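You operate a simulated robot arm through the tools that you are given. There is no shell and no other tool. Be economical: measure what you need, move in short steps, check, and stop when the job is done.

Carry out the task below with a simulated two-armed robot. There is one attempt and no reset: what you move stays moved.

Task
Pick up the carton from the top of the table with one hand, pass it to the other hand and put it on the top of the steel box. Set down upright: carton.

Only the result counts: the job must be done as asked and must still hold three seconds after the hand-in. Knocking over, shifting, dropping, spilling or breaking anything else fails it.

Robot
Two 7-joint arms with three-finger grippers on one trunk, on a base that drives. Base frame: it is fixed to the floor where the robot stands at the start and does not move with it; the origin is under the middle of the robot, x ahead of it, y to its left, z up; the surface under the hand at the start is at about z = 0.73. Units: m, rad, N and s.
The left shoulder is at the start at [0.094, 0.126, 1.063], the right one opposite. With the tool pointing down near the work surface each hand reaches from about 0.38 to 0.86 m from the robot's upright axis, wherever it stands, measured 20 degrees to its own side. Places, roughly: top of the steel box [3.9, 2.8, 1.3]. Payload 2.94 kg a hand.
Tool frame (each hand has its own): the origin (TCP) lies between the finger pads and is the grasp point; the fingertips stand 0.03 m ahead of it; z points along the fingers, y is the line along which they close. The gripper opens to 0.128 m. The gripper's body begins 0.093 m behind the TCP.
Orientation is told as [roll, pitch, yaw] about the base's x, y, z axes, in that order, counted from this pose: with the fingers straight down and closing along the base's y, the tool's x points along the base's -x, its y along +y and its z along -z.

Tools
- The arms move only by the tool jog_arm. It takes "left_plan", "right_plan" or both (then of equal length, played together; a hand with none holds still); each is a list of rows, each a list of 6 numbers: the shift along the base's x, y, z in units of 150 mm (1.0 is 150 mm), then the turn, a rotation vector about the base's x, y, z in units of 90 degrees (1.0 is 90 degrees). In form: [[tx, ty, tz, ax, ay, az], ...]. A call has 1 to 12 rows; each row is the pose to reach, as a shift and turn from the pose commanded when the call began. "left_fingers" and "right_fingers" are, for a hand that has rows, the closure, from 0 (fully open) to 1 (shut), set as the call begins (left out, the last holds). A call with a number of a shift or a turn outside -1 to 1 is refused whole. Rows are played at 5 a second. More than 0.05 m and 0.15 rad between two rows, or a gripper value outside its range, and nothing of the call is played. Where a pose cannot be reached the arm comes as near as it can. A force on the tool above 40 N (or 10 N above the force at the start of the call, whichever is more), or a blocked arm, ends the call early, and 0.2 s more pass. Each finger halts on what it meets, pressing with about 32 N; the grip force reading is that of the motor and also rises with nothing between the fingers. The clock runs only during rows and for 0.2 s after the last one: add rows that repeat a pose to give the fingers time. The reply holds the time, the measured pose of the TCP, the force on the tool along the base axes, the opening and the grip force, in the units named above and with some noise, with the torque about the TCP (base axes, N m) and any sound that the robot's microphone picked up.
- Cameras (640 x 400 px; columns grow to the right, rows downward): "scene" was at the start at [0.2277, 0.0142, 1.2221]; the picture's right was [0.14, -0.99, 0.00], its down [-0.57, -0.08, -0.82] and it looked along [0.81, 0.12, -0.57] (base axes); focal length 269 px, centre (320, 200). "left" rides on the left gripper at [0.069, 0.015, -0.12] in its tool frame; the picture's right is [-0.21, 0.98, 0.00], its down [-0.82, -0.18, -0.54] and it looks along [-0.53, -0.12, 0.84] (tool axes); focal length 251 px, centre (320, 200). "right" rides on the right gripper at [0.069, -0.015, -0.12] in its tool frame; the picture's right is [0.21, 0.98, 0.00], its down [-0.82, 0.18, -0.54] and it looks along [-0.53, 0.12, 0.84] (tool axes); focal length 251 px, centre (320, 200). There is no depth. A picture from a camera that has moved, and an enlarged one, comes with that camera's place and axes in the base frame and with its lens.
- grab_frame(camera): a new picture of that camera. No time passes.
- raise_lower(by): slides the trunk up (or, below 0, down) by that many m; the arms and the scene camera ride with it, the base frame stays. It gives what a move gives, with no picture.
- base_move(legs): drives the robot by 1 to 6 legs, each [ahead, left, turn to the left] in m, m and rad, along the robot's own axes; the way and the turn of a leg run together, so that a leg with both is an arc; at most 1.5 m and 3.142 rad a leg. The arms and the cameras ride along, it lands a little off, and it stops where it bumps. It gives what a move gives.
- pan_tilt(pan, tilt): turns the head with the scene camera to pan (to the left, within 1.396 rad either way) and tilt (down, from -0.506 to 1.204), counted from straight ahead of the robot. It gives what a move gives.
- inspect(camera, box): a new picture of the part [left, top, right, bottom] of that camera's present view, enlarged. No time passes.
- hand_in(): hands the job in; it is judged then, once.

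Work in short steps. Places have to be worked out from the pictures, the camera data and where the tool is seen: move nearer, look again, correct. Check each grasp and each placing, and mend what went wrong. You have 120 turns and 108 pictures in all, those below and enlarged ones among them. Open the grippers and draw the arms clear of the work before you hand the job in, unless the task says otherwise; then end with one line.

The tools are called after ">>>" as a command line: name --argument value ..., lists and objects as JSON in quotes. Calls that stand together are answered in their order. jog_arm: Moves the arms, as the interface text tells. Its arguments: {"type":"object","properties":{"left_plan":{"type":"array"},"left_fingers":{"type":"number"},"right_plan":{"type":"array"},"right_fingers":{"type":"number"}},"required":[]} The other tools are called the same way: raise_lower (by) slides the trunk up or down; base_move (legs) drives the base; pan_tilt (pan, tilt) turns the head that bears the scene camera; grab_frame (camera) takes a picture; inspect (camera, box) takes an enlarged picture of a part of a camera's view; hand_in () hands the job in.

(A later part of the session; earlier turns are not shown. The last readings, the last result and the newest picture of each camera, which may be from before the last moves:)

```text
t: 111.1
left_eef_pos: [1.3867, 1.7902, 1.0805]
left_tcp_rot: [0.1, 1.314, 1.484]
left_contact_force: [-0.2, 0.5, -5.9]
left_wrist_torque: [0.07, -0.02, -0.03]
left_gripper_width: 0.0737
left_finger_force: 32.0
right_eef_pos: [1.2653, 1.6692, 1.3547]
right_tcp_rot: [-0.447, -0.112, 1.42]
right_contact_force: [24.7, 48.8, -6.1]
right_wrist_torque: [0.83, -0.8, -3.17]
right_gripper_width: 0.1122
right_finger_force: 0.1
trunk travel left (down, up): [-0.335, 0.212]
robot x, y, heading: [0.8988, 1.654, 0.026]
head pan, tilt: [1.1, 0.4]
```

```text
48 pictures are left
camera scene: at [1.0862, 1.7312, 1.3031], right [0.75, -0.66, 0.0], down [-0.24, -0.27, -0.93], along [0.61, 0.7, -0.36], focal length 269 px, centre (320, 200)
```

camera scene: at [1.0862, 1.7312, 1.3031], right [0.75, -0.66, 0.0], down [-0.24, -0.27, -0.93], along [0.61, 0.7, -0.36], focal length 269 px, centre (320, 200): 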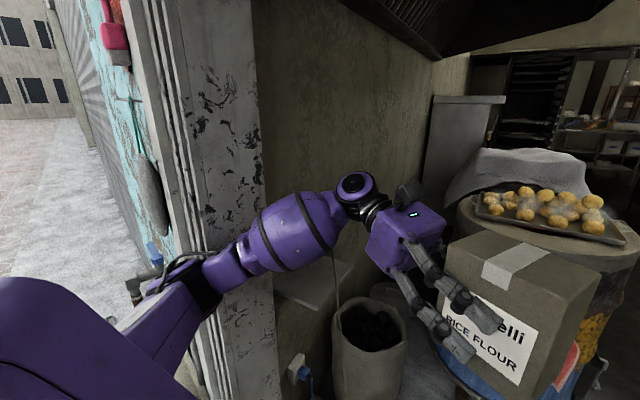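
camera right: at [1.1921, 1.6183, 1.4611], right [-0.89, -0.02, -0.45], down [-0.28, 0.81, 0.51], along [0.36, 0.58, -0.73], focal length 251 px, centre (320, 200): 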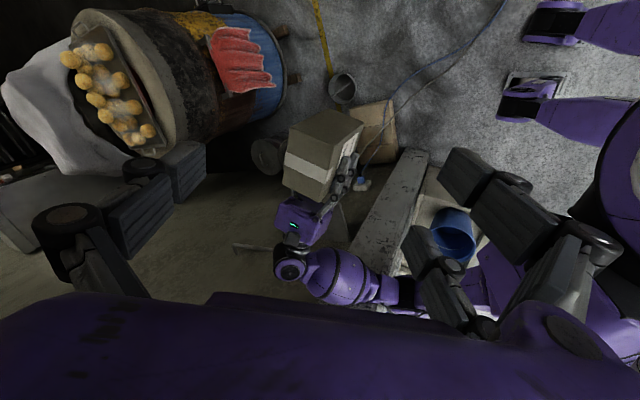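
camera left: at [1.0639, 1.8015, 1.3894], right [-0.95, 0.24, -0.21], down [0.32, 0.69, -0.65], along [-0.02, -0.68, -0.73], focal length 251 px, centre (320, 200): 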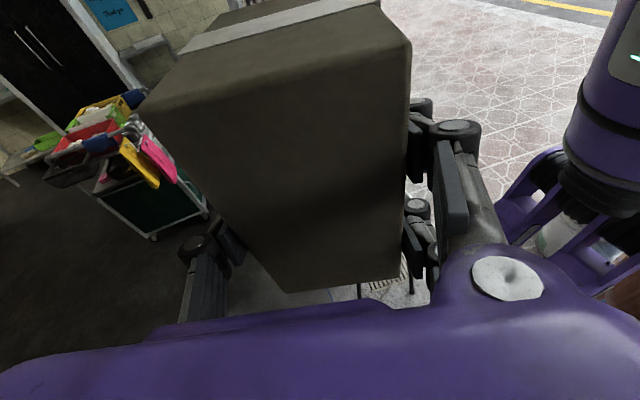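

Panning the head pushed on the right hand, which sits too close to it. I move the right hand away: right, down and a little forward.

>>> jog_arm --right_plan '[[0.2, -0.15, -0.1, 0, 0, 0], [0.3, -0.4, -0.25, 0, 0, 0], [0.35, -0.65, -0.45, 0, 0, 0], [0.35, -0.9, -0.65, 0, 0, 0], [0.35, -1.0, -0.9, 0, 0, 0], [0.35, -1.0, -0.9, 0, 0, 0]]'

>>> grab_frame --camera "scene"

```text
t: 111.7
left_eef_pos: [1.3861, 1.7896, 1.0785]
left_tcp_rot: [0.104, 1.312, 1.489]
left_contact_force: [-0.5, -0.2, -4.6]
left_wrist_torque: [0.09, -0.01, -0.01]
left_gripper_width: 0.074
left_finger_force: 31.3
right_eef_pos: [1.3024, 1.6225, 1.3296]
right_tcp_rot: [-0.446, -0.141, 1.411]
right_contact_force: [28.3, 36.8, 48.4]
right_wrist_torque: [-1.22, 5.08, -3.19]
right_gripper_width: 0.1235
right_finger_force: 0.1
trunk travel left (down, up): [-0.335, 0.212]
robot x, y, heading: [0.8976, 1.6567, 0.024]
head pan, tilt: [1.1, 0.4]
stopped in row 2 (right hand): the force on the tool passed its limit at 100 N (the readings are from after the stop); the commanded pose is now the measured one
```

```text
47 pictures are left
camera scene: at [1.0861, 1.729, 1.2967], right [0.75, -0.67, 0.0], down [-0.28, -0.32, -0.91], along [0.6, 0.68, -0.42], focal length 269 px, centre (320, 200)
```

scene: 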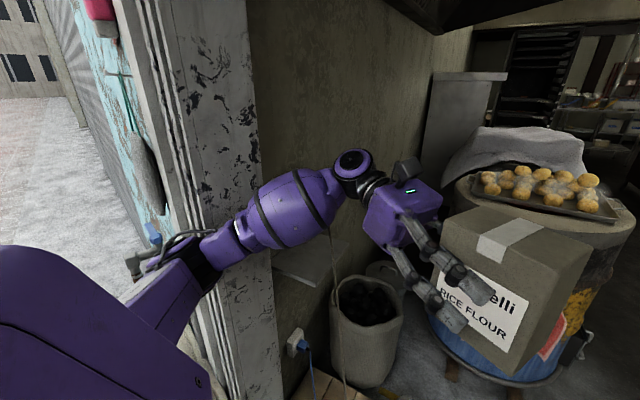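

The hand is hooked on the head. I turn the head back to where there was no contact, then move the hand forward first.

>>> pan_tilt --pan 0.15 --tilt -0.3

>>> jog_arm --right_plan '[[0.2, 0, 0, 0, 0, 0], [0.4, 0, 0, 0, 0, 0], [0.6, 0, -0.1, 0, 0, 0], [0.6, -0.2, -0.3, 0, 0, 0], [0.6, -0.2, -0.3, 0, 0, 0]]'

>>> grab_frame --camera "scene"

```text
t: 112.9
left_eef_pos: [1.3871, 1.7903, 1.0802]
left_tcp_rot: [0.101, 1.315, 1.486]
left_contact_force: [-0.2, -0.1, -6.3]
left_wrist_torque: [0.09, -0.02, -0.01]
left_gripper_width: 0.0737
left_finger_force: 31.8
right_eef_pos: [1.302, 1.6228, 1.3259]
right_tcp_rot: [-0.441, -0.121, 1.42]
right_contact_force: [0.1, 0.3, 0.9]
right_wrist_torque: [0.01, 0.05, 0.0]
right_gripper_width: 0.1279
right_finger_force: 0.1
trunk travel left (down, up): [-0.335, 0.212]
robot x, y, heading: [0.8968, 1.6593, 0.017]
head pan, tilt: [0.15, -0.3]
```

```text
t: 114.1
left_eef_pos: [1.3863, 1.7906, 1.0795]
left_tcp_rot: [0.099, 1.313, 1.482]
left_contact_force: [0.6, 0.7, -4.6]
left_wrist_torque: [0.07, -0.06, 0.03]
left_gripper_width: 0.0737
left_finger_force: 32.0
right_eef_pos: [1.3707, 1.6084, 1.2703]
right_tcp_rot: [-0.443, -0.123, 1.416]
right_contact_force: [-0.2, -0.6, -0.2]
right_wrist_torque: [-0.02, 0.0, -0.05]
right_gripper_width: 0.128
right_finger_force: 0.0
right hand out of reach, approached as far as the arm can: row 2, 3, 4, 5
trunk travel left (down, up): [-0.335, 0.212]
robot x, y, heading: [0.8974, 1.6584, 0.018]
head pan, tilt: [0.15, -0.3]
```

```text
46 pictures are left
camera scene: at [1.1024, 1.6761, 1.3626], right [0.17, -0.99, 0.0], down [0.29, 0.05, -0.96], along [0.94, 0.16, 0.3], focal length 269 px, centre (320, 200)
```

scene: 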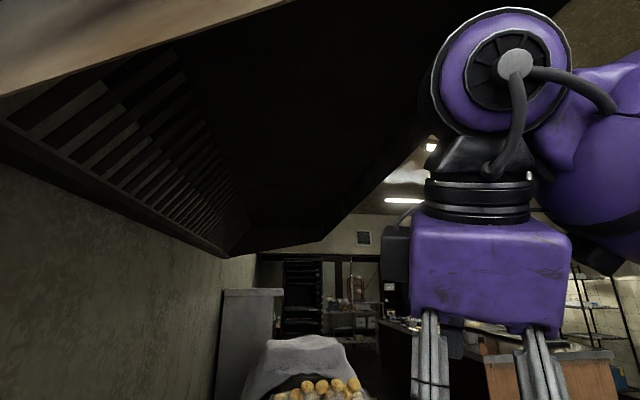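

Freed. The right wrist is still near hood height, so I bring the hand 0.15 m lower and to the right.

>>> jog_arm --right_plan '[[0, -0.2, -0.2, 0, 0, 0], [0, -0.4, -0.4, 0, 0, 0], [-0.1, -0.6, -0.6, 0, 0, 0], [-0.2, -0.75, -0.8, 0, 0, 0], [-0.3, -0.9, -1.0, 0, 0, 0], [-0.3, -0.9, -1.0, 0, 0, 0]]'

>>> raise_lower --by -0.05

>>> pan_tilt --pan 0.7 --tilt 0.2

>>> grab_frame --camera "scene"

```text
t: 115.5
left_eef_pos: [1.3871, 1.7907, 1.0798]
left_tcp_rot: [0.102, 1.314, 1.486]
left_contact_force: [1.1, -0.1, -4.5]
left_wrist_torque: [0.07, -0.01, 0.03]
left_gripper_width: 0.0738
left_finger_force: 32.2
right_eef_pos: [1.3152, 1.4829, 1.1181]
right_tcp_rot: [-0.444, -0.123, 1.417]
right_contact_force: [-0.5, -0.7, -0.8]
right_wrist_torque: [0.0, 0.03, 0.0]
right_gripper_width: 0.1281
right_finger_force: 0.1
right hand out of reach, approached as far as the arm can: row 2, 3, 4, 5, 6
trunk travel left (down, up): [-0.335, 0.212]
robot x, y, heading: [0.9, 1.6561, 0.022]
head pan, tilt: [0.15, -0.3]
```

```text
t: 116.5
left_eef_pos: [1.3871, 1.7894, 1.0291]
left_tcp_rot: [0.097, 1.316, 1.483]
left_contact_force: [-0.1, 0.5, -5.2]
left_wrist_torque: [0.09, -0.05, 0.0]
left_gripper_width: 0.0738
left_finger_force: 32.3
right_eef_pos: [1.3182, 1.4821, 1.0657]
right_tcp_rot: [-0.421, -0.123, 1.414]
right_contact_force: [0.7, -0.9, 0.3]
right_wrist_torque: [-0.05, -0.01, 0.0]
right_gripper_width: 0.128
right_finger_force: 0.0
trunk travel left (down, up): [-0.285, 0.262]
robot x, y, heading: [0.897, 1.6589, 0.02]
head pan, tilt: [0.15, -0.3]
```

```text
t: 117.4
left_eef_pos: [1.3865, 1.7897, 1.0294]
left_tcp_rot: [0.101, 1.313, 1.484]
left_contact_force: [-0.5, -0.3, -5.3]
left_wrist_torque: [0.12, 0.0, 0.02]
left_gripper_width: 0.0736
left_finger_force: 32.1
right_eef_pos: [1.3177, 1.4819, 1.0648]
right_tcp_rot: [-0.419, -0.125, 1.414]
right_contact_force: [0.6, 0.1, -0.3]
right_wrist_torque: [0.01, -0.01, 0.01]
right_gripper_width: 0.1281
right_finger_force: 0.0
trunk travel left (down, up): [-0.285, 0.262]
robot x, y, heading: [0.8996, 1.66, 0.017]
head pan, tilt: [0.7, 0.201]
```

```text
45 pictures are left
camera scene: at [1.1073, 1.7229, 1.2698], right [0.66, -0.75, 0.0], down [-0.15, -0.13, -0.98], along [0.74, 0.65, -0.2], focal length 269 px, centre (320, 200)
```

scene: 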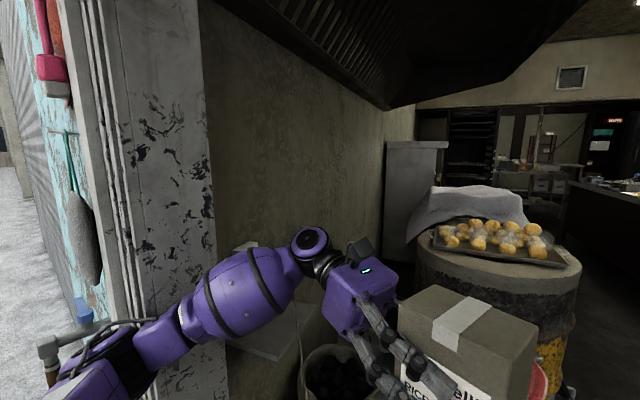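

All low enough now and the carton's still well gripped. Continue forward under the hood's corner and right of the roll drum.

>>> base_move --legs '[[0.35, -0.03, 0], [0.35, -0.3, 0], [0.5, -0.3, 0]]'

>>> pan_tilt --pan 0.7 --tilt 0.3

>>> grab_frame --camera "scene"

```text
t: 118.5
left_eef_pos: [1.4404, 1.7893, 1.0249]
left_tcp_rot: [0.147, 1.307, 1.553]
left_contact_force: [1.1, -0.8, -5.4]
left_wrist_torque: [0.12, 0.01, -0.02]
left_gripper_width: 0.0739
left_finger_force: 31.7
right_eef_pos: [1.3742, 1.476, 1.0657]
right_tcp_rot: [-0.423, -0.128, 1.426]
right_contact_force: [1.1, -0.4, 0.0]
right_wrist_torque: [-0.01, 0.06, 0.0]
right_gripper_width: 0.128
right_finger_force: 0.0
trunk travel left (down, up): [-0.285, 0.262]
robot x, y, heading: [0.9559, 1.6511, 0.03]
head pan, tilt: [0.7, 0.201]
stopped in leg 1: the robot was blocked; the commanded pose is now the measured one
```

```text
t: 119.2
left_eef_pos: [1.4399, 1.7889, 1.0272]
left_tcp_rot: [0.137, 1.308, 1.537]
left_contact_force: [0.4, 0.2, -5.3]
left_wrist_torque: [0.1, 0.01, 0.03]
left_gripper_width: 0.0739
left_finger_force: 31.7
right_eef_pos: [1.3736, 1.4775, 1.0675]
right_tcp_rot: [-0.424, -0.126, 1.423]
right_contact_force: [0.4, 0.3, -0.4]
right_wrist_torque: [0.01, -0.02, 0.02]
right_gripper_width: 0.1279
right_finger_force: 0.0
trunk travel left (down, up): [-0.285, 0.262]
robot x, y, heading: [0.9578, 1.6526, 0.025]
head pan, tilt: [0.7, 0.3]
```

```text
44 pictures are left
camera scene: at [1.1589, 1.716, 1.2619], right [0.67, -0.74, 0.0], down [-0.21, -0.19, -0.96], along [0.71, 0.64, -0.29], focal length 269 px, centre (320, 200)
```

scene: 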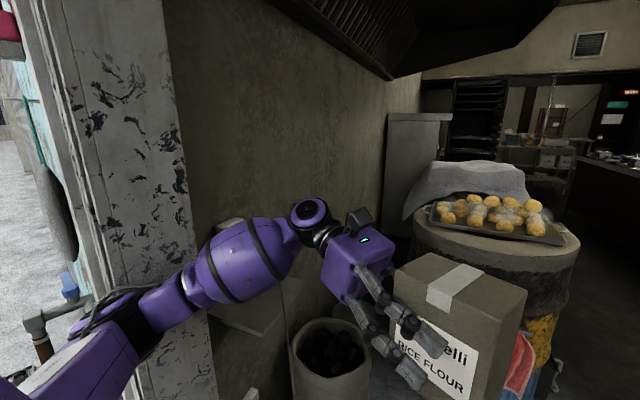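

The left forearm catches the pillar's corner. I back off 0.1 m and turn right 0.8 rad so the left arm swings in front of me, away from the pillar.

>>> base_move --legs '[[-0.1, 0.02, 0], [0, 0, -0.8]]'

>>> pan_tilt --pan 0.9 --tilt 0.5

>>> grab_frame --camera "scene"

```text
t: 122.5
left_eef_pos: [1.2938, 1.4076, 1.0236]
left_tcp_rot: [0.157, 1.315, 0.736]
left_contact_force: [-0.2, -0.2, -4.2]
left_wrist_torque: [0.07, -0.09, -0.04]
left_gripper_width: 0.0735
left_finger_force: 32.4
right_eef_pos: [1.0202, 1.2437, 1.065]
right_tcp_rot: [-0.417, -0.124, 0.6]
right_contact_force: [0.1, -0.7, -0.3]
right_wrist_torque: [0.02, 0.03, -0.03]
right_gripper_width: 0.1279
right_finger_force: 0.0
trunk travel left (down, up): [-0.285, 0.262]
robot x, y, heading: [0.8574, 1.6707, -0.79]
head pan, tilt: [0.7, 0.3]
```

```text
t: 123.2
left_eef_pos: [1.2938, 1.4084, 1.0236]
left_tcp_rot: [0.159, 1.313, 0.737]
left_contact_force: [0.3, -0.6, -4.9]
left_wrist_torque: [0.09, -0.11, -0.03]
left_gripper_width: 0.0738
left_finger_force: 32.1
right_eef_pos: [1.0207, 1.2444, 1.0658]
right_tcp_rot: [-0.421, -0.124, 0.601]
right_contact_force: [0.1, -0.3, 0.0]
right_wrist_torque: [0.01, 0.02, 0.01]
right_gripper_width: 0.1281
right_finger_force: 0.0
trunk travel left (down, up): [-0.285, 0.262]
robot x, y, heading: [0.8605, 1.6733, -0.788]
head pan, tilt: [0.901, 0.499]
```

```text
43 pictures are left
camera scene: at [1.046, 1.581, 1.2421], right [0.11, -0.99, 0.0], down [-0.48, -0.05, -0.88], along [0.87, 0.1, -0.48], focal length 269 px, centre (320, 200)
```

scene: 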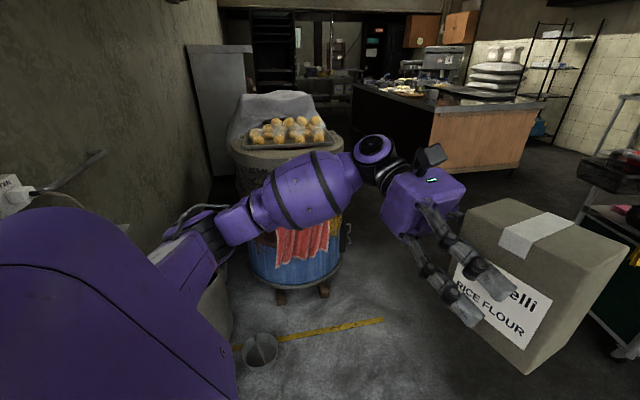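

Clear of the pillar. I crab forward past it and around toward (2.2, 1.1).

>>> base_move --legs '[[0.362, 0.274, 0], [0.565, -0.017, 0], [0.426, 0.28, 0]]'

>>> pan_tilt --pan 1.2 --tilt 0.3

>>> grab_frame --camera "scene"

```text
t: 131.7
left_eef_pos: [2.6165, 0.8087, 1.023]
left_tcp_rot: [0.158, 1.314, 0.723]
left_contact_force: [-0.1, -0.1, -6.0]
left_wrist_torque: [0.03, -0.09, 0.0]
left_gripper_width: 0.074
left_finger_force: 31.9
right_eef_pos: [2.3417, 0.6486, 1.0643]
right_tcp_rot: [-0.418, -0.124, 0.588]
right_contact_force: [0.3, -0.1, 0.3]
right_wrist_torque: [0.01, -0.03, -0.01]
right_gripper_width: 0.1281
right_finger_force: 0.0
trunk travel left (down, up): [-0.285, 0.262]
robot x, y, heading: [2.1859, 1.0751, -0.807]
head pan, tilt: [0.901, 0.499]
```

```text
t: 132.4
left_eef_pos: [2.6168, 0.8088, 1.0242]
left_tcp_rot: [0.16, 1.313, 0.723]
left_contact_force: [0.0, 0.8, -5.0]
left_wrist_torque: [0.05, -0.06, -0.01]
left_gripper_width: 0.0736
left_finger_force: 31.8
right_eef_pos: [2.3409, 0.6488, 1.0649]
right_tcp_rot: [-0.419, -0.124, 0.586]
right_contact_force: [0.0, -0.1, -0.8]
right_wrist_torque: [0.0, 0.0, -0.01]
right_gripper_width: 0.1278
right_finger_force: 0.1
trunk travel left (down, up): [-0.285, 0.262]
robot x, y, heading: [2.1851, 1.0767, -0.805]
head pan, tilt: [1.201, 0.3]
```

```text
42 pictures are left
camera scene: at [2.367, 1.0123, 1.2604], right [0.39, -0.92, 0.0], down [-0.27, -0.11, -0.96], along [0.88, 0.37, -0.3], focal length 269 px, centre (320, 200)
```

scene: 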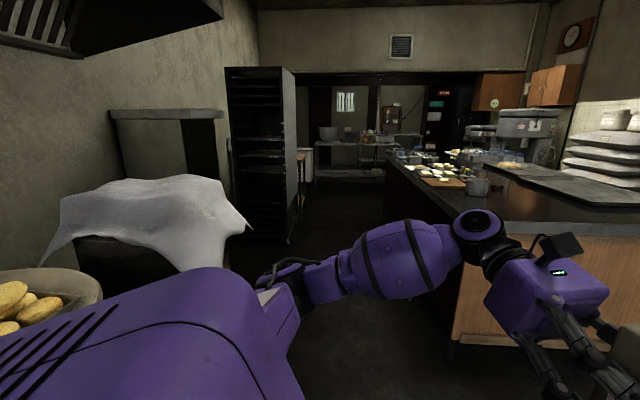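

The steel box (grey cabinet, flat top at z≈1.29) stands beyond the drum, against the wall. I drive into the open floor at about (3.3, 1.45) and turn left toward it.

>>> base_move --legs '[[0.552, 0.718, 0], [-0.043, 0.346, 0], [0, 0, 1.6]]'

>>> pan_tilt --pan 0.3 --tilt 0.2

>>> grab_frame --camera "scene"

```text
t: 145.1
left_eef_pos: [3.7607, 1.6769, 1.044]
left_tcp_rot: [-0.028, 1.314, 1.639]
left_contact_force: [0.5, 0.6, -4.7]
left_wrist_torque: [0.14, 0.0, 0.02]
left_gripper_width: 0.0735
left_finger_force: 31.3
right_eef_pos: [3.7787, 1.3641, 1.0623]
right_tcp_rot: [-0.414, -0.135, 1.698]
right_contact_force: [-1.3, -0.3, -0.7]
right_wrist_torque: [0.01, -0.04, -0.03]
right_gripper_width: 0.1281
right_finger_force: 0.0
trunk travel left (down, up): [-0.285, 0.262]
robot x, y, heading: [3.3197, 1.4237, 0.304]
head pan, tilt: [1.201, 0.3]
stopped in leg 3: the robot was blocked; the commanded pose is now the measured one
```

```text
t: 146.3
left_eef_pos: [3.7634, 1.6782, 1.0404]
left_tcp_rot: [0.006, 1.313, 1.678]
left_contact_force: [0.3, -0.5, -7.0]
left_wrist_torque: [0.11, -0.01, 0.02]
left_gripper_width: 0.0737
left_finger_force: 32.4
right_eef_pos: [3.7817, 1.3645, 1.0603]
right_tcp_rot: [-0.409, -0.135, 1.699]
right_contact_force: [0.4, -0.5, 0.0]
right_wrist_torque: [0.01, 0.0, 0.01]
right_gripper_width: 0.1278
right_finger_force: 0.1
trunk travel left (down, up): [-0.285, 0.262]
robot x, y, heading: [3.3201, 1.428, 0.312]
head pan, tilt: [0.3, 0.201]
```

```text
41 pictures are left
camera scene: at [3.5393, 1.5085, 1.2689], right [0.57, -0.82, -0.01], down [-0.17, -0.1, -0.98], along [0.8, 0.56, -0.2], focal length 269 px, centre (320, 200)
```

scene: 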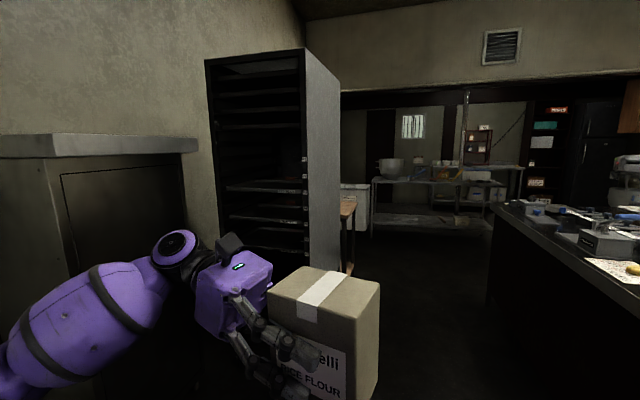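

Turning stopped at heading 0.30 with something touching. I look down-left to find the obstruction.

>>> pan_tilt --pan 1.35 --tilt 0.6

>>> grab_frame --camera "scene"

>>> pan_tilt --pan -0.9 --tilt 0.6

>>> grab_frame --camera "scene"

```text
t: 147.6
left_eef_pos: [3.7631, 1.6789, 1.041]
left_tcp_rot: [0.007, 1.315, 1.678]
left_contact_force: [-0.5, -0.2, -5.8]
left_wrist_torque: [0.11, -0.02, 0.05]
left_gripper_width: 0.0736
left_finger_force: 32.6
right_eef_pos: [3.7812, 1.3642, 1.0596]
right_tcp_rot: [-0.408, -0.135, 1.699]
right_contact_force: [0.0, -0.1, 0.9]
right_wrist_torque: [-0.03, -0.02, 0.02]
right_gripper_width: 0.128
right_finger_force: 0.1
trunk travel left (down, up): [-0.285, 0.262]
robot x, y, heading: [3.3219, 1.4255, 0.306]
head pan, tilt: [1.349, 0.6]
```

```text
40 pictures are left
camera scene: at [3.455, 1.5437, 1.2333], right [1.0, 0.09, -0.01], down [0.04, -0.55, -0.83], along [-0.08, 0.83, -0.55], focal length 269 px, centre (320, 200)
```

scene: 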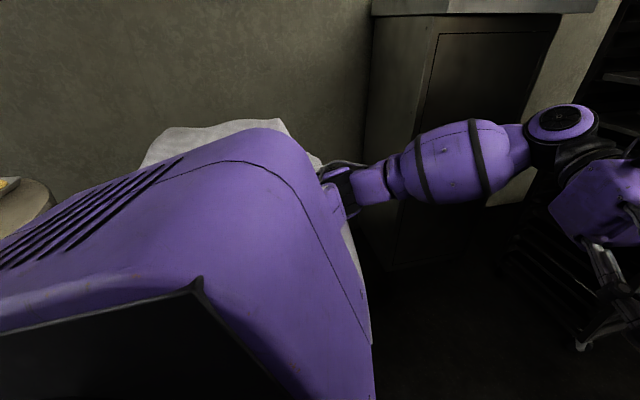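

```text
t: 149.7
left_eef_pos: [3.7612, 1.6776, 1.0417]
left_tcp_rot: [0.005, 1.311, 1.68]
left_contact_force: [-0.4, 0.2, -6.1]
left_wrist_torque: [0.1, 0.0, -0.01]
left_gripper_width: 0.0738
left_finger_force: 32.2
right_eef_pos: [3.7818, 1.3648, 1.061]
right_tcp_rot: [-0.408, -0.135, 1.7]
right_contact_force: [-0.7, 0.4, 0.0]
right_wrist_torque: [-0.02, 0.01, 0.0]
right_gripper_width: 0.128
right_finger_force: 0.1
trunk travel left (down, up): [-0.285, 0.262]
robot x, y, heading: [3.3217, 1.4241, 0.309]
head pan, tilt: [-0.901, 0.6]
```

```text
39 pictures are left
camera scene: at [3.536, 1.4064, 1.2311], right [-0.56, -0.83, 0.0], down [-0.48, 0.32, -0.82], along [0.68, -0.45, -0.58], focal length 269 px, centre (320, 200)
```

scene: 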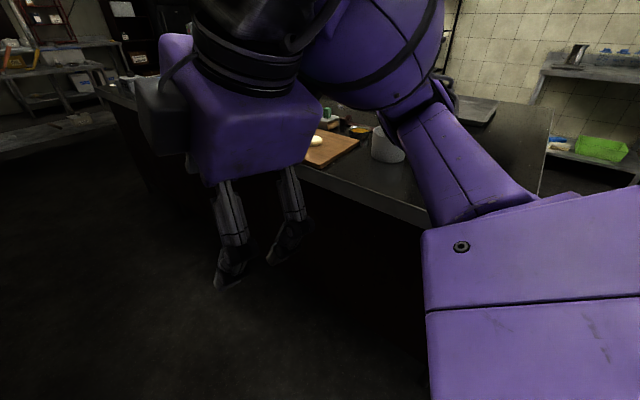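

The cloth-draped object beside the drum is right under my left upper arm. I turn back slightly, move on to about (3.8, 1.55), and then raise and turn there.

>>> base_move --legs '[[0, 0, -0.1], [0.47, 0.02, 0]]'

>>> raise_lower --by 0.25

>>> base_move --legs '[[0, 0, 0.7]]'

>>> pan_tilt --pan 0.7 --tilt 0.5

>>> grab_frame --camera "scene"

```text
t: 153.1
left_eef_pos: [4.2321, 1.769, 1.039]
left_tcp_rot: [0.006, 1.323, 1.586]
left_contact_force: [-0.2, 0.8, -5.5]
left_wrist_torque: [0.08, -0.02, 0.01]
left_gripper_width: 0.0736
left_finger_force: 31.9
right_eef_pos: [4.2229, 1.4527, 1.0645]
right_tcp_rot: [-0.415, -0.123, 1.608]
right_contact_force: [-0.2, 0.2, -0.9]
right_wrist_torque: [-0.01, -0.02, 0.01]
right_gripper_width: 0.1279
right_finger_force: 0.0
trunk travel left (down, up): [-0.285, 0.262]
robot x, y, heading: [3.7734, 1.5398, 0.216]
head pan, tilt: [-0.901, 0.6]
```

```text
t: 155.7
left_eef_pos: [4.2335, 1.7683, 1.2862]
left_tcp_rot: [0.016, 1.323, 1.596]
left_contact_force: [0.5, 0.1, -5.7]
left_wrist_torque: [0.12, -0.02, -0.02]
left_gripper_width: 0.0733
left_finger_force: 32.2
right_eef_pos: [4.1293, 1.4352, 1.4524]
right_tcp_rot: [-0.816, -0.185, 1.665]
right_contact_force: [0.4, 0.3, 0.8]
right_wrist_torque: [0.03, 0.0, 0.0]
right_gripper_width: 0.1281
right_finger_force: 0.0
trunk travel left (down, up): [-0.535, 0.012]
robot x, y, heading: [3.7778, 1.5453, 0.217]
head pan, tilt: [-0.901, 0.6]
```

```text
t: 157.9
left_eef_pos: [3.9851, 2.0075, 1.288]
left_tcp_rot: [0.004, 1.322, 2.275]
left_contact_force: [0.8, -0.7, -6.0]
left_wrist_torque: [0.05, 0.07, -0.01]
left_gripper_width: 0.0736
left_finger_force: 32.5
right_eef_pos: [4.1177, 1.6852, 1.4527]
right_tcp_rot: [-0.816, -0.186, 2.357]
right_contact_force: [0.1, -0.6, -0.1]
right_wrist_torque: [-0.04, -0.05, 0.0]
right_gripper_width: 0.1279
right_finger_force: 0.0
trunk travel left (down, up): [-0.535, 0.012]
robot x, y, heading: [3.7781, 1.5428, 0.908]
head pan, tilt: [-0.901, 0.6]
```

```text
t: 159.6
left_eef_pos: [3.9841, 2.007, 1.2887]
left_tcp_rot: [0.006, 1.321, 2.279]
left_contact_force: [-0.7, 0.1, -4.9]
left_wrist_torque: [0.06, 0.09, 0.02]
left_gripper_width: 0.0737
left_finger_force: 32.4
right_eef_pos: [4.1177, 1.6843, 1.4541]
right_tcp_rot: [-0.816, -0.185, 2.357]
right_contact_force: [0.1, 0.7, 0.8]
right_wrist_torque: [-0.03, -0.01, 0.0]
right_gripper_width: 0.1276
right_finger_force: 0.1
trunk travel left (down, up): [-0.535, 0.012]
robot x, y, heading: [3.7743, 1.5434, 0.908]
head pan, tilt: [0.7, 0.499]
```

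```text
38 pictures are left
camera scene: at [3.7825, 1.651, 1.5101], right [1.0, 0.04, 0.0], down [0.02, -0.48, -0.88], along [-0.03, 0.88, -0.48], focal length 269 px, centre (320, 200)
```

scene: 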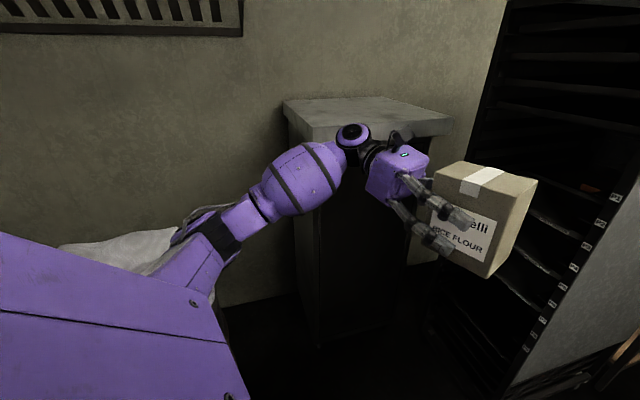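

Now the steel box's top is visible. Zoom to locate its corners.

>>> inspect --camera "scene" --box '[260, 70, 480, 190]'

```text
2.91 times, centred on (370, 130) of scene
camera zoom: at [3.7825, 1.651, 1.5101], right [1.0, 0.04, 0.0], down [0.02, -0.48, -0.88], along [-0.03, 0.88, -0.48], focal length 783 px, centre (174, 404)
```

zoom: 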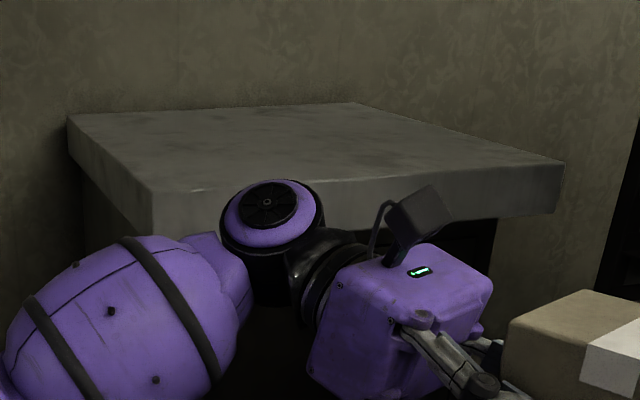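

The top is a ~0.55 m square, front-left corner (3.73, 2.54), front-right (4.25, 2.71), rotated about 18°. I raise the carton and turn the left hand about the vertical by 80°, so it will reach in from the front edge.

>>> jog_arm --left_plan '[[0.04, 0.05, 0.1, 0, 0, 0.089], [0.08, 0.1, 0.2, 0, 0, 0.178], [0.12, 0.16, 0.3, 0, 0, 0.267], [0.16, 0.21, 0.4, 0, 0, 0.356], [0.2, 0.26, 0.5, 0, 0, 0.445], [0.25, 0.31, 0.6, 0, 0, 0.534], [0.29, 0.37, 0.7, 0, 0, 0.623], [0.33, 0.42, 0.75, 0, 0, 0.712], [0.37, 0.47, 0.8, 0, 0, 0.801], [0.41, 0.525, 0.8, 0, 0, 0.89], [0.41, 0.525, 0.8, 0, 0, 0.89]]'

>>> grab_frame --camera "scene"

>>> grab_frame --camera "left"

```text
t: 162.2
left_eef_pos: [4.02, 2.1203, 1.3555]
left_tcp_rot: [0.727, 1.203, -2.28]
left_contact_force: [0.8, 0.5, -5.1]
left_wrist_torque: [-0.02, 0.07, -0.01]
left_gripper_width: 0.0738
left_finger_force: 31.7
left hand out of reach, approached as far as the arm can: row 7, 8, 9, 10, 11
right_eef_pos: [4.1221, 1.6872, 1.4522]
right_tcp_rot: [-0.81, -0.187, 2.356]
right_contact_force: [1.4, -0.2, -0.1]
right_wrist_torque: [0.02, 0.01, 0.0]
right_gripper_width: 0.1275
right_finger_force: 0.2
trunk travel left (down, up): [-0.535, 0.012]
robot x, y, heading: [3.7767, 1.5368, 0.907]
head pan, tilt: [0.7, 0.499]
stopped in row 11 (left hand): the arm was blocked; the commanded pose is now the measured one
```

```text
36 pictures are left
camera scene: at [3.7872, 1.6537, 1.5097], right [1.0, 0.03, 0.0], down [0.01, -0.48, -0.88], along [-0.03, 0.88, -0.48], focal length 269 px, centre (320, 200)
```

scene: 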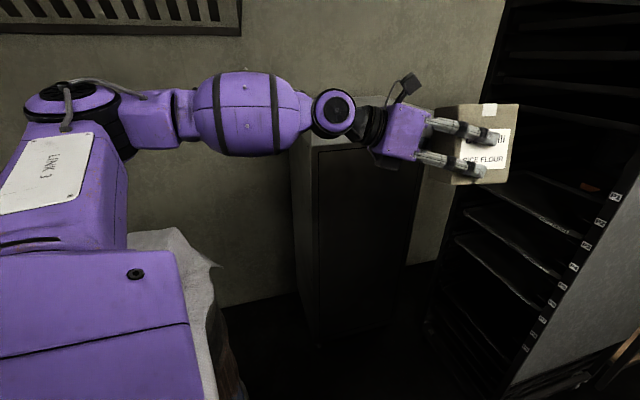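

```text
35 pictures are left
camera left: at [3.9241, 2.1135, 1.4569], right [0.11, -0.99, 0.03], down [-0.74, -0.1, -0.66], along [0.66, 0.05, -0.75], focal length 251 px, centre (320, 200)
```

left: 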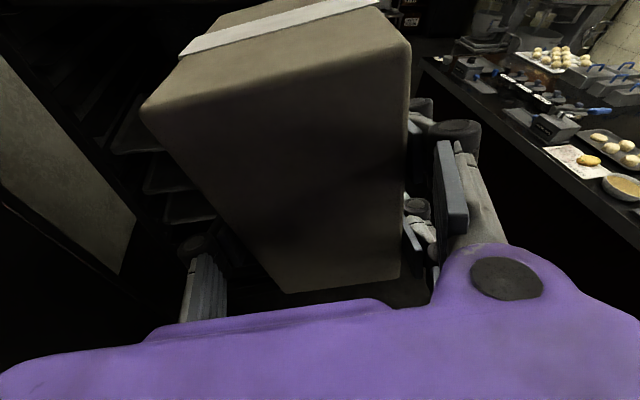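

The arm hit its limit and the hand has rolled about 14°. I go back to the last reachable pose (about 48° of turn) and undo the roll.

>>> jog_arm --left_plan '[[0, -0.11, 0.04, 0.038, 0.004, -0.03], [0, -0.22, 0.08, 0.076, 0.008, -0.06], [0, -0.33, 0.12, 0.114, 0.012, -0.09], [0, -0.45, 0.15, 0.152, 0.015, -0.12], [0, -0.45, 0.15, 0.152, 0.015, -0.12]]'

>>> grab_frame --camera "left"

```text
t: 163.4
left_eef_pos: [4.0144, 2.0509, 1.3827]
left_tcp_rot: [0.002, 1.287, 3.117]
left_contact_force: [-0.1, -0.1, -5.8]
left_wrist_torque: [0.02, 0.05, -0.02]
left_gripper_width: 0.0735
left_finger_force: 31.7
right_eef_pos: [4.1187, 1.6845, 1.4525]
right_tcp_rot: [-0.816, -0.184, 2.356]
right_contact_force: [-0.3, 0.6, -0.6]
right_wrist_torque: [0.0, -0.01, 0.01]
right_gripper_width: 0.1282
right_finger_force: 0.0
trunk travel left (down, up): [-0.535, 0.012]
robot x, y, heading: [3.7726, 1.5458, 0.908]
head pan, tilt: [0.7, 0.499]
```

```text
34 pictures are left
camera left: at [3.919, 2.0379, 1.4823], right [-0.08, -0.97, -0.21], down [-0.74, 0.2, -0.64], along [0.66, 0.1, -0.74], focal length 251 px, centre (320, 200)
```

left: 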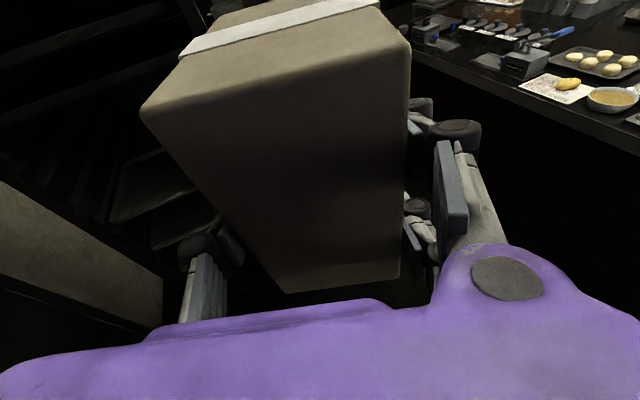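

Orientation is level again with carton bottom at about z 1.33. I raise the trunk the last bit, turn to heading 1.31 and approach, stopping short to check height over the slab.

>>> raise_lower --by 0.012

>>> base_move --legs '[[0, 0, 0.401], [0.3, 0.03, 0]]'

>>> pan_tilt --pan 0.1 --tilt 0.4

>>> grab_frame --camera "scene"

>>> grab_frame --camera "left"

```text
t: 164.0
left_eef_pos: [4.0145, 2.0505, 1.3948]
left_tcp_rot: [0.004, 1.287, 3.123]
left_contact_force: [-0.4, 0.1, -4.7]
left_wrist_torque: [-0.01, 0.12, 0.0]
left_gripper_width: 0.0736
left_finger_force: 32.3
right_eef_pos: [4.1088, 1.675, 1.4744]
right_tcp_rot: [-0.847, -0.191, 2.358]
right_contact_force: [-0.1, -0.2, -0.2]
right_wrist_torque: [0.03, -0.02, -0.01]
right_gripper_width: 0.1278
right_finger_force: 0.1
trunk travel left (down, up): [-0.547, 0.0]
robot x, y, heading: [3.7784, 1.5465, 0.905]
head pan, tilt: [0.7, 0.499]
```

```text
t: 167.2
left_eef_pos: [3.848, 2.3964, 1.3963]
left_tcp_rot: [-0.006, 1.291, -2.774]
left_contact_force: [-0.8, 0.1, -5.5]
left_wrist_torque: [-0.06, 0.11, 0.0]
left_gripper_width: 0.0738
left_finger_force: 32.6
right_eef_pos: [4.0823, 2.0855, 1.4739]
right_tcp_rot: [-0.849, -0.193, 2.757]
right_contact_force: [0.0, -0.7, -0.1]
right_wrist_torque: [0.02, 0.01, -0.01]
right_gripper_width: 0.1279
right_finger_force: 0.1
trunk travel left (down, up): [-0.547, 0.0]
robot x, y, heading: [3.8239, 1.8384, 1.303]
head pan, tilt: [0.7, 0.499]
```

```text
t: 168.2
left_eef_pos: [3.8482, 2.3977, 1.3952]
left_tcp_rot: [0.0, 1.29, -2.767]
left_contact_force: [-0.5, -0.7, -5.1]
left_wrist_torque: [-0.05, 0.11, 0.03]
left_gripper_width: 0.0736
left_finger_force: 31.7
right_eef_pos: [4.0824, 2.0873, 1.4726]
right_tcp_rot: [-0.848, -0.193, 2.756]
right_contact_force: [-0.4, 0.2, 0.6]
right_wrist_torque: [0.0, 0.01, -0.02]
right_gripper_width: 0.1281
right_finger_force: 0.1
trunk travel left (down, up): [-0.547, 0.0]
robot x, y, heading: [3.8268, 1.8364, 1.302]
head pan, tilt: [0.099, 0.4]
```

```text
33 pictures are left
camera scene: at [3.8388, 1.9312, 1.5298], right [0.99, -0.17, 0.0], down [-0.06, -0.38, -0.92], along [0.15, 0.91, -0.39], focal length 269 px, centre (320, 200)
```

scene: 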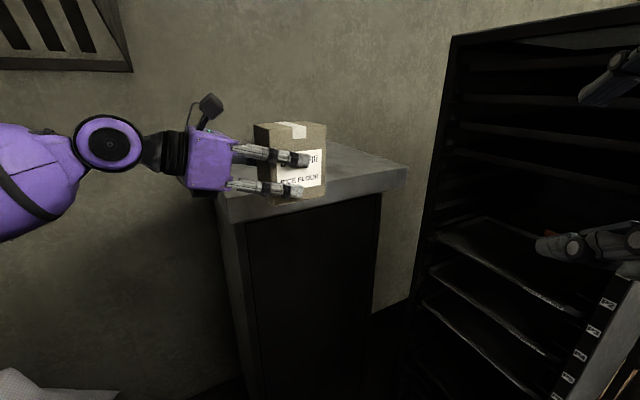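

```text
32 pictures are left
camera left: at [3.7659, 2.3471, 1.4949], right [0.3, -0.93, -0.21], down [-0.76, -0.11, -0.64], along [0.57, 0.35, -0.74], focal length 251 px, centre (320, 200)
```

left: 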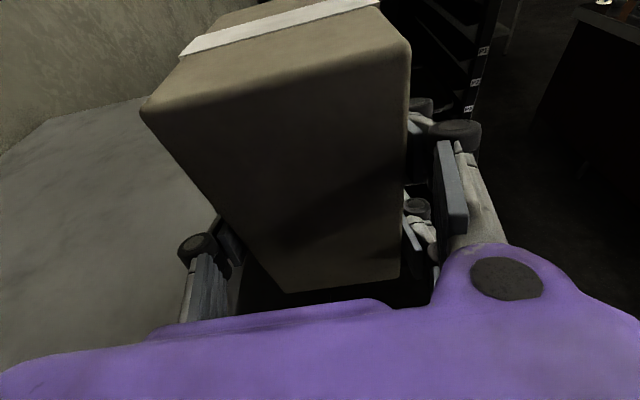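

The carton hovers in front of/over the slab's edge. Zoom to re-measure the slab from this nearer viewpoint.

>>> inspect --camera "scene" --box '[190, 90, 430, 240]'

```text
2.67 times, centred on (310, 165) of scene
camera zoom: at [3.8388, 1.9312, 1.5298], right [0.99, -0.17, 0.0], down [-0.06, -0.38, -0.92], along [0.15, 0.91, -0.39], focal length 718 px, centre (347, 293)
```

zoom: 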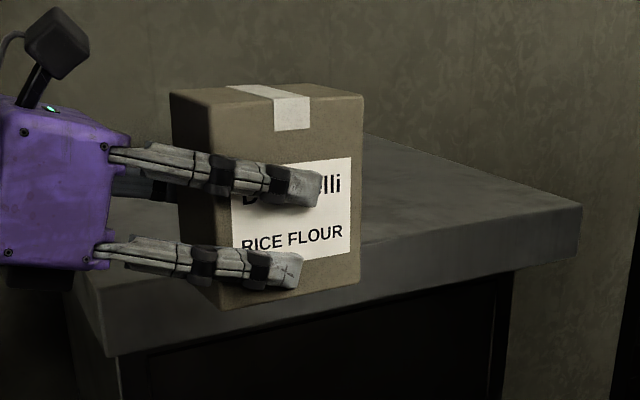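

Estimates of the slab's top range 1.29–1.33 while the carton's bottom is at 1.343. I raise the hand 3 cm more (with a 1° tilt correction) before moving over it.

>>> jog_arm --left_plan '[[0, 0, 0.07, 0.002, -0.005, 0], [0, 0, 0.14, 0.004, -0.011, 0], [0, 0, 0.22, 0.004, -0.011, 0], [0, 0, 0.22, 0.004, -0.011, 0]]'

>>> grab_frame --camera "left"

```text
t: 169.2
left_eef_pos: [3.8489, 2.3982, 1.4272]
left_tcp_rot: [0.004, 1.307, -2.763]
left_contact_force: [-0.8, -0.4, -5.4]
left_wrist_torque: [-0.03, 0.09, -0.02]
left_gripper_width: 0.0734
left_finger_force: 32.3
right_eef_pos: [4.0823, 2.0889, 1.4735]
right_tcp_rot: [-0.847, -0.193, 2.755]
right_contact_force: [0.6, 0.7, 0.1]
right_wrist_torque: [0.01, 0.02, 0.0]
right_gripper_width: 0.1281
right_finger_force: 0.1
trunk travel left (down, up): [-0.547, 0.0]
robot x, y, heading: [3.8236, 1.8361, 1.301]
head pan, tilt: [0.099, 0.4]
```

```text
30 pictures are left
camera left: at [3.7639, 2.3476, 1.5252], right [0.3, -0.93, -0.21], down [-0.75, -0.1, -0.65], along [0.59, 0.35, -0.73], focal length 251 px, centre (320, 200)
```

left: 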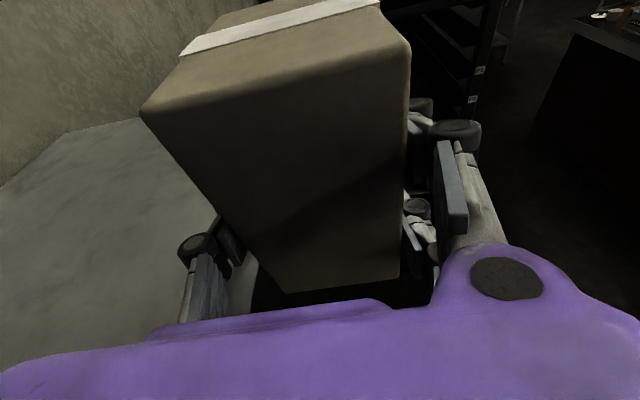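

Hand level at z 1.427, carton bottom ≈1.375. The front edge passes near (3.82, 2.49); I drive in so that the carton's centre comes to about (3.89, 2.70).

>>> base_move --legs '[[0.19, 0.042, 0], [0.094, 0.02, 0]]'

>>> grab_frame --camera "scene"

>>> grab_frame --camera "left"

```text
t: 171.5
left_eef_pos: [3.8654, 2.6878, 1.4297]
left_tcp_rot: [-0.005, 1.309, -2.773]
left_contact_force: [0.1, 0.0, -5.4]
left_wrist_torque: [-0.04, 0.08, 0.02]
left_gripper_width: 0.0735
left_finger_force: 32.5
right_eef_pos: [4.0984, 2.3759, 1.4732]
right_tcp_rot: [-0.851, -0.192, 2.754]
right_contact_force: [-0.1, -0.8, -0.2]
right_wrist_torque: [-0.01, 0.0, -0.02]
right_gripper_width: 0.1281
right_finger_force: 0.1
trunk travel left (down, up): [-0.547, 0.0]
robot x, y, heading: [3.8415, 2.1287, 1.302]
head pan, tilt: [0.099, 0.4]
```

```text
29 pictures are left
camera scene: at [3.8551, 2.2217, 1.5301], right [0.99, -0.17, 0.0], down [-0.07, -0.38, -0.92], along [0.16, 0.91, -0.39], focal length 269 px, centre (320, 200)
```

scene: 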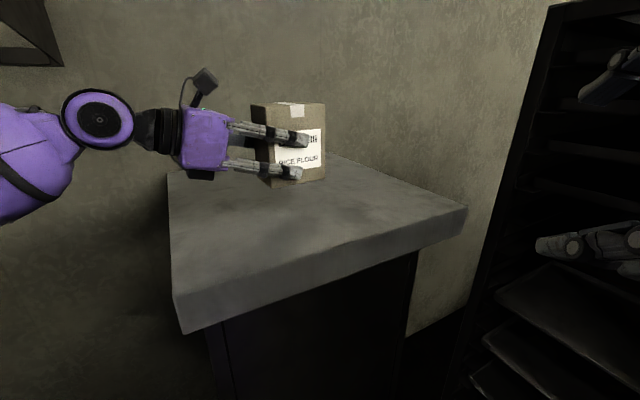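

```text
28 pictures are left
camera left: at [3.7805, 2.6373, 1.5266], right [0.3, -0.93, -0.21], down [-0.75, -0.1, -0.65], along [0.59, 0.35, -0.73], focal length 251 px, centre (320, 200)
```

left: 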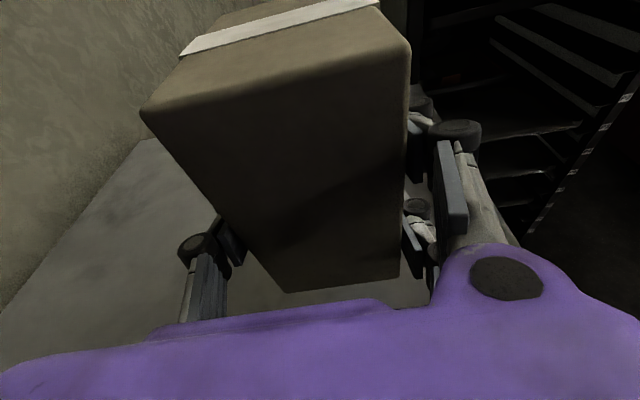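

The carton is over the slab (top z≈1.30 confirmed), about 14 cm inside the front edge. Lowering 6 cm first.

>>> jog_arm --left_plan '[[0, 0, -0.13, 0, 0, 0], [0, 0, -0.26, 0, 0, 0], [0, 0, -0.39, 0, 0, 0], [0, 0, -0.39, 0, 0, 0]]'

>>> inspect --camera "scene" --box '[150, 80, 390, 230]'

```text
t: 172.5
left_eef_pos: [3.8649, 2.6886, 1.3694]
left_tcp_rot: [-0.003, 1.311, -2.773]
left_contact_force: [0.0, -0.9, -5.4]
left_wrist_torque: [-0.09, 0.12, -0.01]
left_gripper_width: 0.0738
left_finger_force: 32.4
right_eef_pos: [4.0983, 2.3779, 1.4739]
right_tcp_rot: [-0.848, -0.192, 2.753]
right_contact_force: [-0.6, -0.1, -0.5]
right_wrist_torque: [0.0, -0.06, -0.03]
right_gripper_width: 0.1281
right_finger_force: 0.0
trunk travel left (down, up): [-0.547, 0.0]
robot x, y, heading: [3.8396, 2.1264, 1.304]
head pan, tilt: [0.099, 0.4]
```

```text
2.67 times, centred on (270, 155) of scene
camera zoom: at [3.8553, 2.2221, 1.5299], right [0.99, -0.17, 0.0], down [-0.07, -0.38, -0.92], along [0.16, 0.91, -0.39], focal length 718 px, centre (453, 320)
```

zoom: 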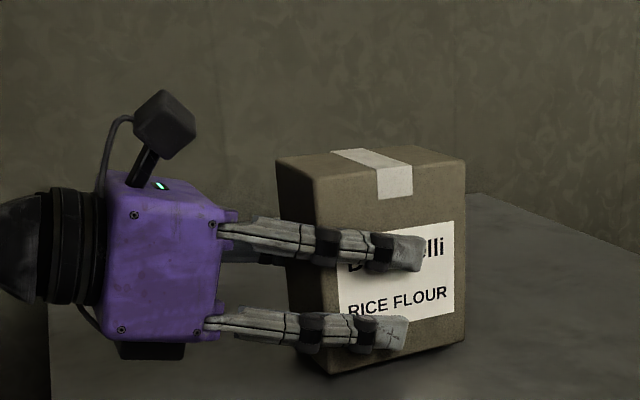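

Still hanging free (‑5.4 N). I lower slowly in 2 mm rows and watch the force.

>>> jog_arm --left_plan '[[0, 0, -0.015, 0, 0, 0], [0, 0, -0.03, 0, 0, 0], [0, 0, -0.045, 0, 0, 0], [0, 0, -0.06, 0, 0, 0], [0, 0, -0.075, 0, 0, 0]]'

```text
t: 173.7
left_eef_pos: [3.8651, 2.6893, 1.3646]
left_tcp_rot: [-0.021, 1.32, -2.788]
left_contact_force: [-0.8, 8.4, 24.3]
left_wrist_torque: [-0.55, -0.3, 0.19]
left_gripper_width: 0.0739
left_finger_force: 31.7
right_eef_pos: [4.0986, 2.3775, 1.4737]
right_tcp_rot: [-0.85, -0.192, 2.755]
right_contact_force: [0.3, -0.6, 0.2]
right_wrist_torque: [0.0, -0.01, 0.01]
right_gripper_width: 0.128
right_finger_force: 0.0
trunk travel left (down, up): [-0.547, 0.0]
robot x, y, heading: [3.8395, 2.1287, 1.299]
head pan, tilt: [0.099, 0.4]
```

Contact: the carton stands on the slab (top ≈1.313). I relieve the pressing by easing up 5 mm in command and check that it stands flat.

>>> jog_arm --left_plan '[[0, 0, 0.015, 0, 0, 0], [0, 0, 0.03, 0, 0, 0], [0, 0, 0.03, 0, 0, 0]]'

>>> inspect --camera "scene" --box '[150, 80, 390, 230]'

```text
t: 174.5
left_eef_pos: [3.8649, 2.6894, 1.364]
left_tcp_rot: [-0.009, 1.312, -2.778]
left_contact_force: [0.4, 10.1, 18.1]
left_wrist_torque: [1.0, -0.92, 0.37]
left_gripper_width: 0.0738
left_finger_force: 31.8
right_eef_pos: [4.0993, 2.3798, 1.4733]
right_tcp_rot: [-0.848, -0.193, 2.755]
right_contact_force: [0.5, -0.6, -0.6]
right_wrist_torque: [-0.01, 0.03, 0.0]
right_gripper_width: 0.128
right_finger_force: 0.0
trunk travel left (down, up): [-0.547, 0.0]
robot x, y, heading: [3.8422, 2.1302, 1.301]
head pan, tilt: [0.099, 0.4]
```

```text
2.67 times, centred on (270, 155) of scene
camera zoom: at [3.855, 2.223, 1.5299], right [0.99, -0.17, 0.0], down [-0.07, -0.38, -0.92], along [0.16, 0.91, -0.39], focal length 718 px, centre (453, 320)
```

zoom: 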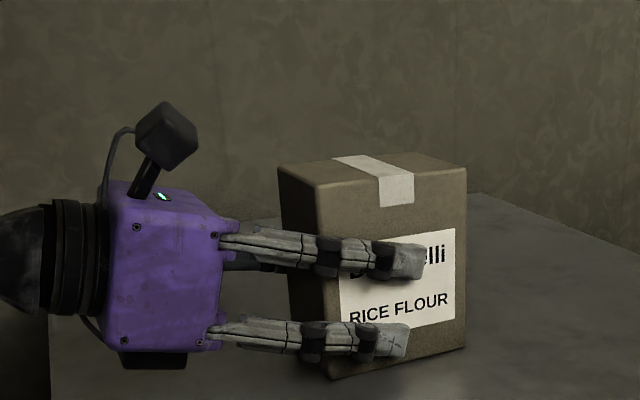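

The torque sign shows the carton's base (not the palm) carries the load. I ease up another 3 mm in command, then release.

>>> jog_arm --left_plan '[[0, 0, 0.02, 0, 0, 0], [0, 0, 0.025, 0, 0, 0], [0, 0, 0.025, 0, 0, 0]]'

```text
t: 175.3
left_eef_pos: [3.8651, 2.6889, 1.3651]
left_tcp_rot: [0.011, 1.302, -2.761]
left_contact_force: [-1.4, 2.9, 4.0]
left_wrist_torque: [0.65, -0.3, 0.22]
left_gripper_width: 0.0737
left_finger_force: 32.1
right_eef_pos: [4.0975, 2.3786, 1.4737]
right_tcp_rot: [-0.846, -0.191, 2.752]
right_contact_force: [-0.3, -0.5, -0.6]
right_wrist_torque: [0.0, -0.02, 0.0]
right_gripper_width: 0.1279
right_finger_force: 0.0
trunk travel left (down, up): [-0.547, 0.0]
robot x, y, heading: [3.8411, 2.128, 1.302]
head pan, tilt: [0.099, 0.4]
```

Load is now light (carton resting). I open the left hand.

>>> jog_arm --left_plan '[[0, 0, 0, 0, 0, 0], [0, 0, 0, 0, 0, 0], [0, 0, 0, 0, 0, 0], [0, 0, 0, 0, 0, 0]]' --left_fingers 0

>>> inspect --camera "scene" --box '[150, 80, 390, 230]'

>>> grab_frame --camera "left"

```text
t: 176.3
left_eef_pos: [3.8643, 2.6904, 1.3663]
left_tcp_rot: [0.0, 1.306, -2.769]
left_contact_force: [0.0, 0.1, 0.3]
left_wrist_torque: [-0.01, -0.01, 0.0]
left_gripper_width: 0.1278
left_finger_force: 0.1
right_eef_pos: [4.0988, 2.3794, 1.4731]
right_tcp_rot: [-0.848, -0.192, 2.755]
right_contact_force: [-0.5, -1.0, -0.9]
right_wrist_torque: [-0.01, -0.02, -0.02]
right_gripper_width: 0.1281
right_finger_force: 0.0
trunk travel left (down, up): [-0.547, 0.0]
robot x, y, heading: [3.8441, 2.1298, 1.296]
head pan, tilt: [0.099, 0.4]
```

```text
2.67 times, centred on (270, 155) of scene
camera zoom: at [3.8552, 2.2227, 1.5299], right [0.99, -0.17, 0.0], down [-0.07, -0.38, -0.92], along [0.16, 0.91, -0.39], focal length 718 px, centre (453, 320)
```

zoom: 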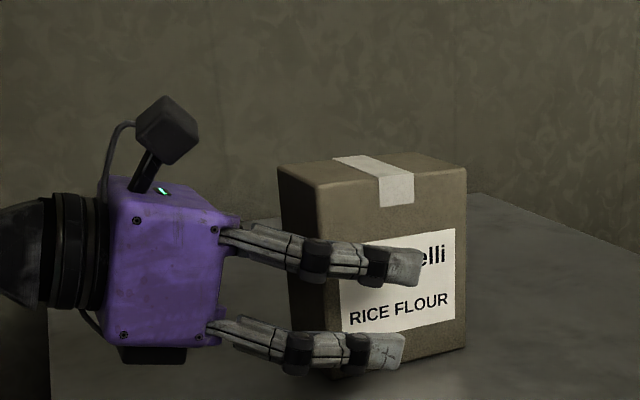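

```text
24 pictures are left
camera left: at [3.7806, 2.6385, 1.4646], right [0.3, -0.93, -0.21], down [-0.75, -0.1, -0.65], along [0.59, 0.35, -0.73], focal length 251 px, centre (320, 200)
```

left: 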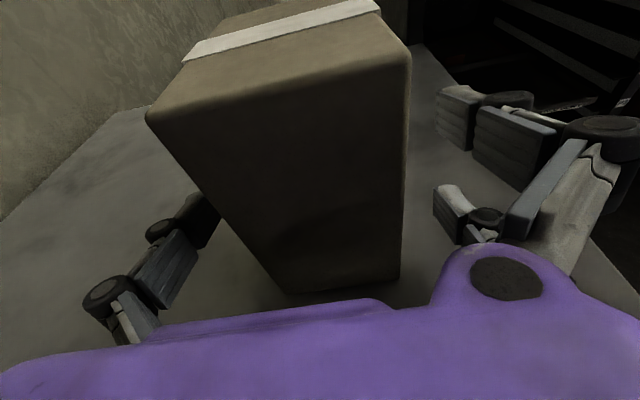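

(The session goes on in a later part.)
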